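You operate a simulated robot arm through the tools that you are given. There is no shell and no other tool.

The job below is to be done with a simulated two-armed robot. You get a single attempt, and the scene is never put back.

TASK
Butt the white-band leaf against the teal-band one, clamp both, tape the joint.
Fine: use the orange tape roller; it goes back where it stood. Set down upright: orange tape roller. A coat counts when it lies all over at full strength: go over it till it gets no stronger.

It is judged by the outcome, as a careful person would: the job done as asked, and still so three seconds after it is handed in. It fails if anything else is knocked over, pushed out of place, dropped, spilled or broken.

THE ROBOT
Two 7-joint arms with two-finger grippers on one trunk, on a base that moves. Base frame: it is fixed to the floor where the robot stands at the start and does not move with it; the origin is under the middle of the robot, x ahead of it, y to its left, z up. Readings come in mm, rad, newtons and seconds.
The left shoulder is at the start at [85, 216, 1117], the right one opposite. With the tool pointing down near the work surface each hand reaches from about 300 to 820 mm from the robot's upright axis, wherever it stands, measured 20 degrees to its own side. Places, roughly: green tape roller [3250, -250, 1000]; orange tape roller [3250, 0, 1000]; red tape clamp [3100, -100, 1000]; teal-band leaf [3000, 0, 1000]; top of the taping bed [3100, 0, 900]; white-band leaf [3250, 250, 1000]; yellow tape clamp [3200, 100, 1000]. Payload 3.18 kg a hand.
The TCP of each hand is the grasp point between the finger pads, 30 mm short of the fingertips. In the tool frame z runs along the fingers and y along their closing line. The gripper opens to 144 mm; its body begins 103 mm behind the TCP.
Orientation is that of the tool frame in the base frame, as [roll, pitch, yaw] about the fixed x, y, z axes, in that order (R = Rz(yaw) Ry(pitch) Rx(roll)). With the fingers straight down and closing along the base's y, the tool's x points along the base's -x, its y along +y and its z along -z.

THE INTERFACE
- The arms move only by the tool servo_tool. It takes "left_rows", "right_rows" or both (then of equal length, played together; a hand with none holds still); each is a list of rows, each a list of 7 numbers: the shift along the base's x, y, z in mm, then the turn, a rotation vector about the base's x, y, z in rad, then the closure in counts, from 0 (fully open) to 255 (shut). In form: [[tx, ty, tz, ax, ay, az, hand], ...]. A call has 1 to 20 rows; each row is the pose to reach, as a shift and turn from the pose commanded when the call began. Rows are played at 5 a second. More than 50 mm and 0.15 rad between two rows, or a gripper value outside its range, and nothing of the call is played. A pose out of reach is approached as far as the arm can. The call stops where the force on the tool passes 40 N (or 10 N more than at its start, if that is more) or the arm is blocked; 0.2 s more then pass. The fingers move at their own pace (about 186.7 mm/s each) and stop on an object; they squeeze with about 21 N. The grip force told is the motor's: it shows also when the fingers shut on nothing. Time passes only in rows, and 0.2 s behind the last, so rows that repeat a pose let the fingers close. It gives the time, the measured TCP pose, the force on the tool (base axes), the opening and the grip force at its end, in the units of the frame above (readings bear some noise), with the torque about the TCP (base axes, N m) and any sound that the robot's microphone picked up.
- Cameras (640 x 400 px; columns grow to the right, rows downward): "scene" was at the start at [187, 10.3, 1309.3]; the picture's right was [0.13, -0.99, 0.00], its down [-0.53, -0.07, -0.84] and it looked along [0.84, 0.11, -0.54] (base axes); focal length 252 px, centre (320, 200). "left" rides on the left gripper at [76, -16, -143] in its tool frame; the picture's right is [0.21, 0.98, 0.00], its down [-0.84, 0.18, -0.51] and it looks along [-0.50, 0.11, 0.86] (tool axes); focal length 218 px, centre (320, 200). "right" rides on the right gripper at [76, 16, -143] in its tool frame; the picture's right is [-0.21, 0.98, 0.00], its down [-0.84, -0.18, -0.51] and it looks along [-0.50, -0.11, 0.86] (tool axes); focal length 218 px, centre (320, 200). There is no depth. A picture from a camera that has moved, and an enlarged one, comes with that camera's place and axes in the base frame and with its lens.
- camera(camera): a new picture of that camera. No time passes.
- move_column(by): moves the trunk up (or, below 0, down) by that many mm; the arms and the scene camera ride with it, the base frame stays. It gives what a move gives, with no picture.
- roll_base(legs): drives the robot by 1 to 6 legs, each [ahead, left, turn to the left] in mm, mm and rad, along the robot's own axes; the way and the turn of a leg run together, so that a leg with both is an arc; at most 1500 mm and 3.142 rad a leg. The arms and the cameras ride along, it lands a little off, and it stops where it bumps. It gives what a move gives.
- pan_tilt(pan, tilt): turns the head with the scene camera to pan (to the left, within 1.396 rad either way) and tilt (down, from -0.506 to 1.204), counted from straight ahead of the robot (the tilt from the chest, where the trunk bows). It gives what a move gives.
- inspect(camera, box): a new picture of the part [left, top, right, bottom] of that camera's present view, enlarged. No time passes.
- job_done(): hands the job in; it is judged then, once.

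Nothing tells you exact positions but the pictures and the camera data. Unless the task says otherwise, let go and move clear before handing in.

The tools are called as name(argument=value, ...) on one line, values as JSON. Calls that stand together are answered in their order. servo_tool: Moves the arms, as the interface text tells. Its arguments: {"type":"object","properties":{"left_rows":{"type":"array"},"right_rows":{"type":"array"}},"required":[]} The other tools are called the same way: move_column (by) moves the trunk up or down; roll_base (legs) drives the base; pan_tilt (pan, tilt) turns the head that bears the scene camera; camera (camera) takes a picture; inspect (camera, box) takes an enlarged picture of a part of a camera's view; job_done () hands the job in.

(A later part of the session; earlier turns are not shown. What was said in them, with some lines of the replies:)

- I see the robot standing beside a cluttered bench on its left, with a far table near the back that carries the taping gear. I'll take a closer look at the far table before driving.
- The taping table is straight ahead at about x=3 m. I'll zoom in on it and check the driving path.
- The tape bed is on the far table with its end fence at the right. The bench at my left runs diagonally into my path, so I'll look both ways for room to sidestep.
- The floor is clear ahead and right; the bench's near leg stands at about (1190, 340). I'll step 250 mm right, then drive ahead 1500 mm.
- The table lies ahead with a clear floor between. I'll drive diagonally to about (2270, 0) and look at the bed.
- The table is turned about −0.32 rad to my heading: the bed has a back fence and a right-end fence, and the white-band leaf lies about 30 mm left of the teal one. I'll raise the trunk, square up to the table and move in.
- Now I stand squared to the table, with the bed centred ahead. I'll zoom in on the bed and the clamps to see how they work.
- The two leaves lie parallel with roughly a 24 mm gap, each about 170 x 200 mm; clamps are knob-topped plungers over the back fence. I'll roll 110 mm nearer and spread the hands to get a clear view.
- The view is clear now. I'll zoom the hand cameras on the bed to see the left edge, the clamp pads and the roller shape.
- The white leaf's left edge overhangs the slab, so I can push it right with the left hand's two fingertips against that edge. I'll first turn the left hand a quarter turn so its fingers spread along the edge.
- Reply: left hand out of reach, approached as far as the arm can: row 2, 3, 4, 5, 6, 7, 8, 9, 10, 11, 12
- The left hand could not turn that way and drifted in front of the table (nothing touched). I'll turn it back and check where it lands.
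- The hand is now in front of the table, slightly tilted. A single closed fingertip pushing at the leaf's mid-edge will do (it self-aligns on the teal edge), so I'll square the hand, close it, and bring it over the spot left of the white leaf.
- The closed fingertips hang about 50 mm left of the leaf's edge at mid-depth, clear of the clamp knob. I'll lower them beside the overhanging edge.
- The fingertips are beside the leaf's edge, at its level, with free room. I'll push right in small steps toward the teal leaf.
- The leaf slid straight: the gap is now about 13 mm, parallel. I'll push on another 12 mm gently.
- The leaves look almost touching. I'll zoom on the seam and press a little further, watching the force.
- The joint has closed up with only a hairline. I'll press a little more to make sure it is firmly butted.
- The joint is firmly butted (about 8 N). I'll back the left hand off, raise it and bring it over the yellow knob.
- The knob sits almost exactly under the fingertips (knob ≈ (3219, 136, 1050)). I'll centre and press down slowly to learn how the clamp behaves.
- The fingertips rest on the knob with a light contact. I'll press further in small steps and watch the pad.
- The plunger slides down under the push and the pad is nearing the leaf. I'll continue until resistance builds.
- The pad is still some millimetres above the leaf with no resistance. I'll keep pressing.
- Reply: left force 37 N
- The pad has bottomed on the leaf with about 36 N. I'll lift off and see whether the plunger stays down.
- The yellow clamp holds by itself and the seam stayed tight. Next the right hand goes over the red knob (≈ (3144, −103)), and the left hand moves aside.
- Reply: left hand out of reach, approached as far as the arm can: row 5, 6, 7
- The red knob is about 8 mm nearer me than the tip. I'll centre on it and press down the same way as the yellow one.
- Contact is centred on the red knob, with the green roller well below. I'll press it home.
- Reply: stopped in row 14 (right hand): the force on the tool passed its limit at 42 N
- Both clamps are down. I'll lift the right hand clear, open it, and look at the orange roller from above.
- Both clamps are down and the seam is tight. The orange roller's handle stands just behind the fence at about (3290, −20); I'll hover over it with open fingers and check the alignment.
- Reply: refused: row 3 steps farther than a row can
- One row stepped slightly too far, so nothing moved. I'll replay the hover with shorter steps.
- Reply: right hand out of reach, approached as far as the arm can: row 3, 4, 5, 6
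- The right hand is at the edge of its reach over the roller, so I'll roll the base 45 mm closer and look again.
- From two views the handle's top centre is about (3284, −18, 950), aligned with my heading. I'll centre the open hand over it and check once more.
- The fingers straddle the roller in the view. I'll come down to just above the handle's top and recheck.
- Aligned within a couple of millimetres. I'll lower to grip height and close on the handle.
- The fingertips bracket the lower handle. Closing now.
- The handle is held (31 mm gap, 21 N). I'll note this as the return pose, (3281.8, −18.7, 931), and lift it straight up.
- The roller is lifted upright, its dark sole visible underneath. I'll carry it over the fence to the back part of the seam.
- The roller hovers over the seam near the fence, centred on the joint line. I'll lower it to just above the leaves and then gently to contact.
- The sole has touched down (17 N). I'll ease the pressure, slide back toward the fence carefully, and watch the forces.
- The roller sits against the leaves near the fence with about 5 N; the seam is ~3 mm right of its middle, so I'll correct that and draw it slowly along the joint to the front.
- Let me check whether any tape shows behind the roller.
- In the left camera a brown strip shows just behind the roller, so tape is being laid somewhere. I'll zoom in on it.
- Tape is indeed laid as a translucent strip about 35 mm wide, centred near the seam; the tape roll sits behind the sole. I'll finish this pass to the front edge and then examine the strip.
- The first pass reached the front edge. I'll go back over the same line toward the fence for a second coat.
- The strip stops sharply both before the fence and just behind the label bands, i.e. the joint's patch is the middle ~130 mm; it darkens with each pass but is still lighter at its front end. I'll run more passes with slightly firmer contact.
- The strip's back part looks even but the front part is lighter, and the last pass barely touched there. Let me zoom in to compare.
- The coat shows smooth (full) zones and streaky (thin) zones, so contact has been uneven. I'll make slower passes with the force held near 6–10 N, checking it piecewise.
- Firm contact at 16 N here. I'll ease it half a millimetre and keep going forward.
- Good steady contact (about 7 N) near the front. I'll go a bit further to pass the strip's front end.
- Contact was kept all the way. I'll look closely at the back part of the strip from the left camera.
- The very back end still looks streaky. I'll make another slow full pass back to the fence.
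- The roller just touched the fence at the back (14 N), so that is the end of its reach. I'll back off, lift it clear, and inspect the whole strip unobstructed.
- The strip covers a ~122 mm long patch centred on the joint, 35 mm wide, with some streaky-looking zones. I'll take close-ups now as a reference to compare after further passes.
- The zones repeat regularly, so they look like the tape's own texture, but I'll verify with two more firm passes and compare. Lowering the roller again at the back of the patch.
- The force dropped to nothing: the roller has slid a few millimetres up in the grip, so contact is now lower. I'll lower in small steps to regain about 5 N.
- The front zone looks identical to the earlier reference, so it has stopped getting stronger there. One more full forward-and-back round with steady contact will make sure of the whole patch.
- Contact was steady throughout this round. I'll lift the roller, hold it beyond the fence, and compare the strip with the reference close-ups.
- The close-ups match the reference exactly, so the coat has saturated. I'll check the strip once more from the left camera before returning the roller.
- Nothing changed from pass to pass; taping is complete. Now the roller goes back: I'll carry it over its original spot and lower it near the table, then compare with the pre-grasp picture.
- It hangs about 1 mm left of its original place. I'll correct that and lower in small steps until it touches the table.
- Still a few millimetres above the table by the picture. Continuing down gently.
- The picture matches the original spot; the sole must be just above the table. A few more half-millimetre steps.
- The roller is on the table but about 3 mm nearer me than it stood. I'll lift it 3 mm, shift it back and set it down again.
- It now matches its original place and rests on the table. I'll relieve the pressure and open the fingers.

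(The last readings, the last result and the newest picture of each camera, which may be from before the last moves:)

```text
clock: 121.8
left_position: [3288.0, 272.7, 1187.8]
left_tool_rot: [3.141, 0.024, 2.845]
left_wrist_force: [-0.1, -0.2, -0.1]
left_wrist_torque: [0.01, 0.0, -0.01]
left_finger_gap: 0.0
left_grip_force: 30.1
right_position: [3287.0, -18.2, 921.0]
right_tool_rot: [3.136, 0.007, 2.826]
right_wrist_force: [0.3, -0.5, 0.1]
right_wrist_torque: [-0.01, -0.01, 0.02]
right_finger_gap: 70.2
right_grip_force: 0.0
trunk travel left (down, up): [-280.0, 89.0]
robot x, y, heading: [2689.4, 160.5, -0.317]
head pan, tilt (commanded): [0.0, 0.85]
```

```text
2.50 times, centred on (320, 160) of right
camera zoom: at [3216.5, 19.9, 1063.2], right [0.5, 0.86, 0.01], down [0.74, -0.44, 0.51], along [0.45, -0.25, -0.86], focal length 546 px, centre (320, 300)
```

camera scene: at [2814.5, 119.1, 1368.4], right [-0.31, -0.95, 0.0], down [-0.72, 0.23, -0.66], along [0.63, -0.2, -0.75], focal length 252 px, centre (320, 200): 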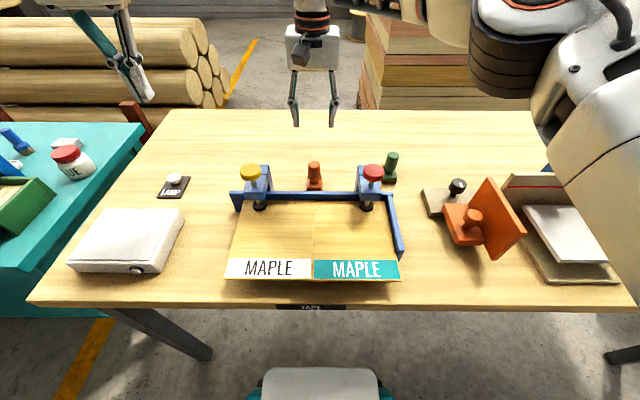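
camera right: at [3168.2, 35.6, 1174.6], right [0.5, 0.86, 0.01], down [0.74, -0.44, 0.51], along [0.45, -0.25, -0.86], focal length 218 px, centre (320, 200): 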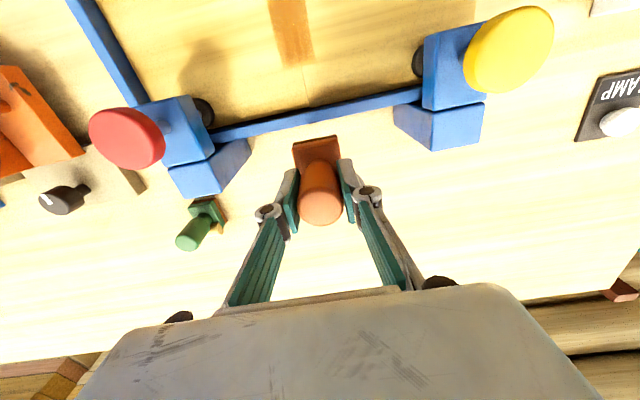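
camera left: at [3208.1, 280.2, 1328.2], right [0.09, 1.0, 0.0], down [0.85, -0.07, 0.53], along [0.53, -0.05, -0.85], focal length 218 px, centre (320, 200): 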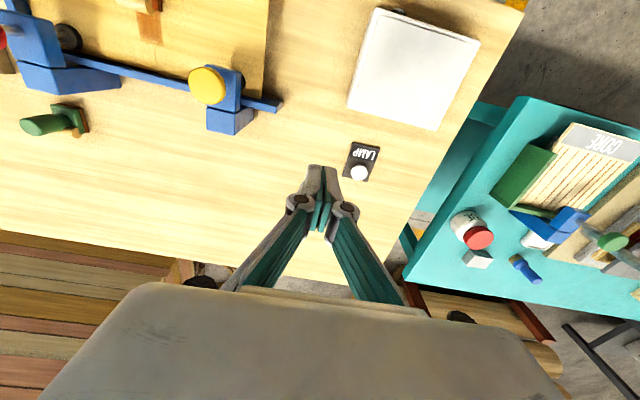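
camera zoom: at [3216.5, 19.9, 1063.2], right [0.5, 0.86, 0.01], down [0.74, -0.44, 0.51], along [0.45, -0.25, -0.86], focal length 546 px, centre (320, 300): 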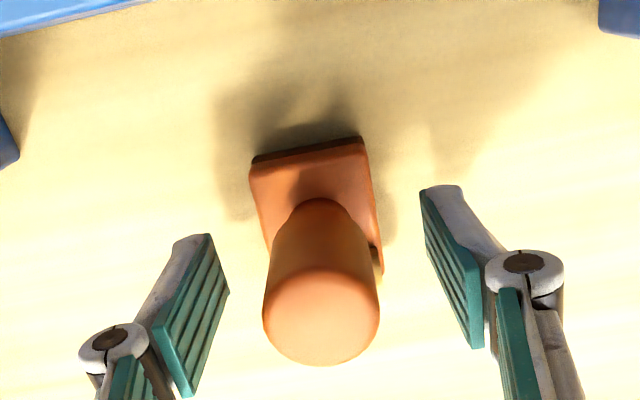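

The roller stands upright exactly where it was. I'll raise the right hand straight up and withdraw both hands from the table.

servo_tool(right_rows=[[0, 0, 30, 0, 0, 0, 131], [0, 0, 70, 0, 0, 0, 131], [0, 0, 110, 0, 0, 0, 131], [0, 0, 140, 0, 0, 0, 131], [-40, 10, 160, 0, 0, 0, 131], [-80, 20, 180, 0, 0, 0, 131], [-120, 20, 200, 0, 0, 0, 131], [-165, 20, 215, 0, 0, 0, 131], [-210, 10, 220, 0, 0, 0, 131], [-250, -10, 220, 0, 0, 0, 131], [-290, -40, 220, 0, 0, 0, 131]])

camera(camera="scene")

inspect(camera="scene", box=[210, 120, 410, 290])

```text
clock: 124.2
left_position: [3287.4, 272.0, 1188.3]
left_tool_rot: [3.14, 0.025, 2.844]
left_wrist_force: [0.4, -0.1, 0.2]
left_wrist_torque: [0.04, -0.03, -0.01]
left_finger_gap: 0.0
left_grip_force: 30.5
right_position: [2997.5, -60.2, 1141.6]
right_tool_rot: [3.135, 0.01, 2.824]
right_wrist_force: [0.3, -0.4, -0.7]
right_wrist_torque: [0.04, -0.03, -0.02]
right_finger_gap: 70.2
right_grip_force: 0.0
trunk travel left (down, up): [-280.0, 89.0]
robot x, y, heading: [2688.5, 163.7, -0.317]
head pan, tilt (commanded): [0.0, 0.85]
```

```text
taken
camera scene: at [2811.1, 117.6, 1368.7], right [-0.31, -0.95, 0.0], down [-0.71, 0.23, -0.66], along [0.63, -0.2, -0.75], focal length 252 px, centre (320, 200)
```

scene: 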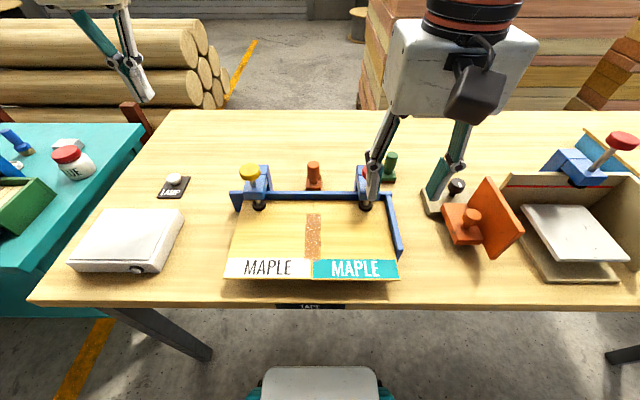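

```text
2.35 times, centred on (310, 205) of scene
camera zoom: at [2811.1, 117.6, 1368.7], right [-0.31, -0.95, 0.0], down [-0.71, 0.23, -0.66], along [0.63, -0.2, -0.75], focal length 594 px, centre (344, 188)
```

zoom: 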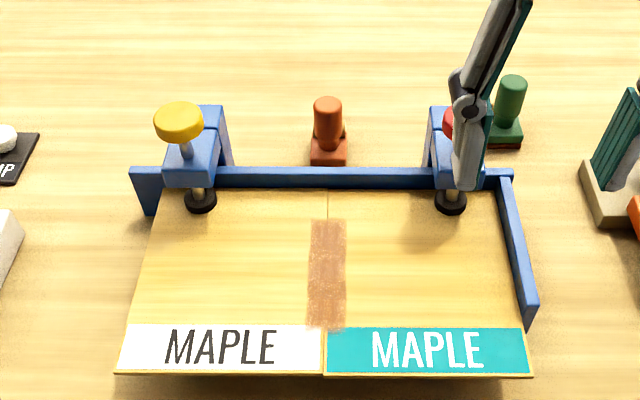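

The bench looks right: both clamps down, roller back upright. I'll take a last careful look at the strip, since it looks a little speckled in this view.

inspect(camera="scene", box=[290, 205, 340, 265])

inspect(camera="right", box=[320, 40, 520, 200])

camera(camera="right")

```text
6.67 times, centred on (315, 235) of scene
camera zoom: at [2811.1, 117.6, 1368.7], right [-0.31, -0.95, 0.0], down [-0.71, 0.23, -0.66], along [0.63, -0.2, -0.75], focal length 1684 px, centre (353, -33)
```

zoom: 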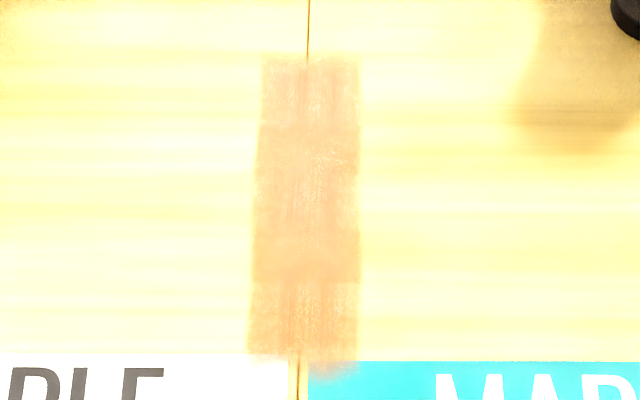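

```text
2.50 times, centred on (420, 120) of right
camera zoom: at [2927.2, -21.9, 1282.5], right [0.5, 0.86, 0.01], down [0.74, -0.44, 0.51], along [0.45, -0.25, -0.86], focal length 546 px, centre (70, 400)
```

zoom: 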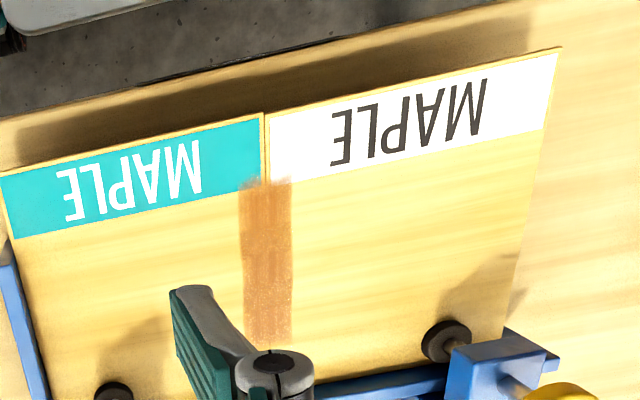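

```text
taken
camera right: at [2927.2, -21.9, 1282.5], right [0.5, 0.86, 0.01], down [0.74, -0.44, 0.51], along [0.45, -0.25, -0.86], focal length 218 px, centre (320, 200)
```

right: 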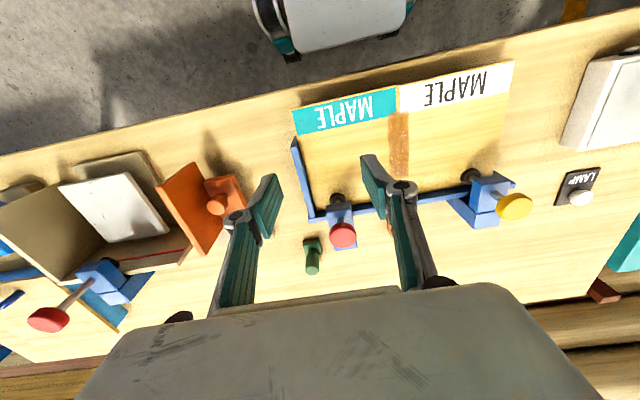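

The strip looks the same as in the saturated reference, with the same regular tape texture. I'll pull both hands back clear of the bed for a final unobstructed check.

servo_tool(left_rows=[[-40, 15, 0, 0, 0, 0, 255], [-80, 30, 0, 0, 0, 0, 255], [-120, 45, 0, 0, 0, 0, 255], [-160, 55, 0, 0, 0, 0, 255], [-200, 65, 0, 0, 0, 0, 255]], right_rows=[[-25, -35, 10, 0, 0, 0, 131], [-50, -70, 20, 0, 0, 0, 131], [-75, -105, 30, 0, 0, 0, 131], [-90, -130, 40, 0, 0, 0, 131], [-90, -130, 40, 0, 0, 0, 131]])

camera(camera="scene")

inspect(camera="scene", box=[210, 120, 410, 290])

inspect(camera="scene", box=[290, 205, 340, 265])

inspect(camera="scene", box=[270, 140, 410, 220])

```text
clock: 125.4
left_position: [3087.4, 339.2, 1187.7]
left_tool_rot: [3.141, 0.024, 2.848]
left_wrist_force: [-0.4, 0.8, -0.3]
left_wrist_torque: [-0.01, -0.03, -0.02]
left_finger_gap: 0.0
left_grip_force: 29.9
right_position: [2907.7, -186.2, 1182.6]
right_tool_rot: [3.137, 0.008, 2.825]
right_wrist_force: [-0.2, 0.9, 0.1]
right_wrist_torque: [-0.07, -0.03, 0.0]
right_finger_gap: 69.7
right_grip_force: 0.0
trunk travel left (down, up): [-280.0, 89.0]
robot x, y, heading: [2690.7, 160.9, -0.307]
head pan, tilt (commanded): [0.0, 0.85]
```

```text
taken
camera scene: at [2812.1, 120.4, 1368.7], right [-0.31, -0.95, 0.0], down [-0.71, 0.23, -0.66], along [0.63, -0.2, -0.75], focal length 252 px, centre (320, 200)
```

scene: 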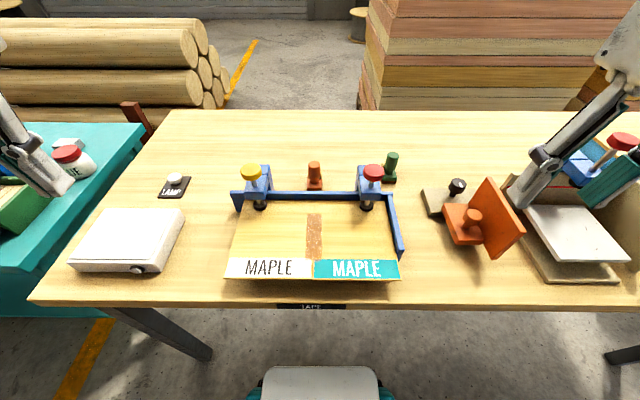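

```text
2.35 times, centred on (310, 205) of scene
camera zoom: at [2812.1, 120.4, 1368.7], right [-0.31, -0.95, 0.0], down [-0.71, 0.23, -0.66], along [0.63, -0.2, -0.75], focal length 594 px, centre (344, 188)
```

zoom: 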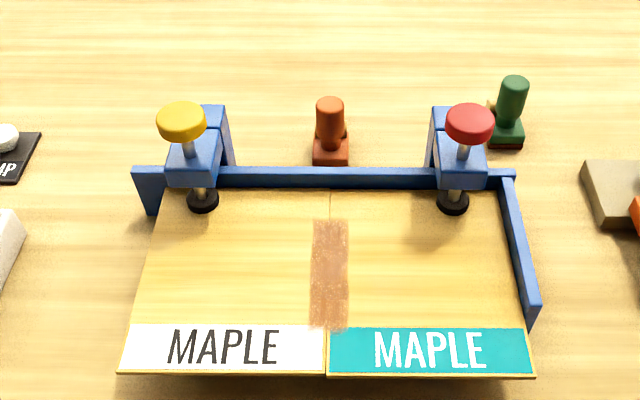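

```text
6.67 times, centred on (315, 235) of scene
camera zoom: at [2812.1, 120.4, 1368.7], right [-0.31, -0.95, 0.0], down [-0.71, 0.23, -0.66], along [0.63, -0.2, -0.75], focal length 1684 px, centre (353, -33)
```

zoom: 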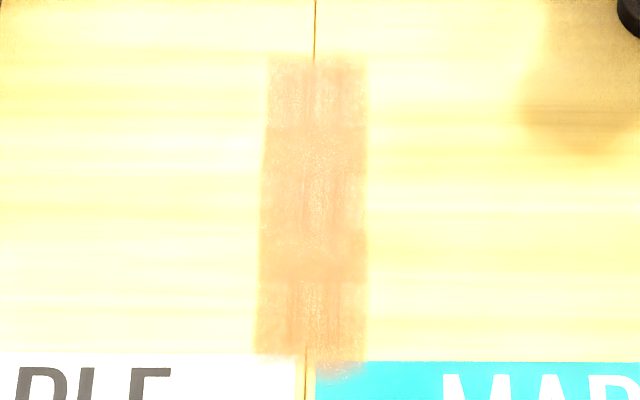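

```text
4.57 times, centred on (340, 180) of scene
camera zoom: at [2812.1, 120.4, 1368.7], right [-0.31, -0.95, 0.0], down [-0.71, 0.23, -0.66], along [0.63, -0.2, -0.75], focal length 1154 px, centre (229, 291)
```

zoom: 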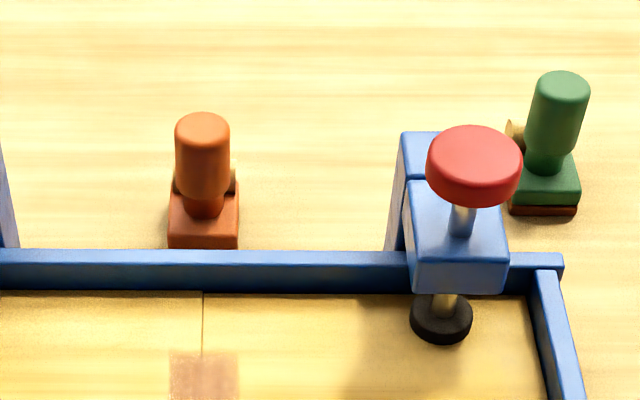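

The leaves are butted with only a hairline joint, and both clamp pads are down. The tape lies over the joint and gained nothing over the last passes. The orange roller stands upright in its original place, the hands are clear and nothing else has moved, so I'm handing in.

job_done()

```text
The job is handed in.
```

The job is handed in: the white-band leaf is butted against the teal-band leaf, both clamps are pressed down on the leaves, and the joint is taped.

- **Joint:** It closed to a hairline with about 8 N of push, and stayed closed through clamping and taping. The teal leaf's front edge sits about 2 mm forward of the white one, and I left it that way.
- **Tape:** The strip is about 35 mm wide and 122 mm long, centred on the roughly 200 mm joint. It stops about 40 mm short of the fence and at the label bands in front. Rolling past both ends laid no more tape there, so I took this strip to be the area to be taped.
- **Coat strength:** Close-ups before and after the last few passes looked the same, so I stopped there. The strip shows a regular streaky pattern, which I took to be its finished look.
- **Orange roller:** It is upright and back where it stood, matched to the picture taken before I picked it up.

I saw nothing else moved or knocked over, and both hands are empty and clear of the bed.
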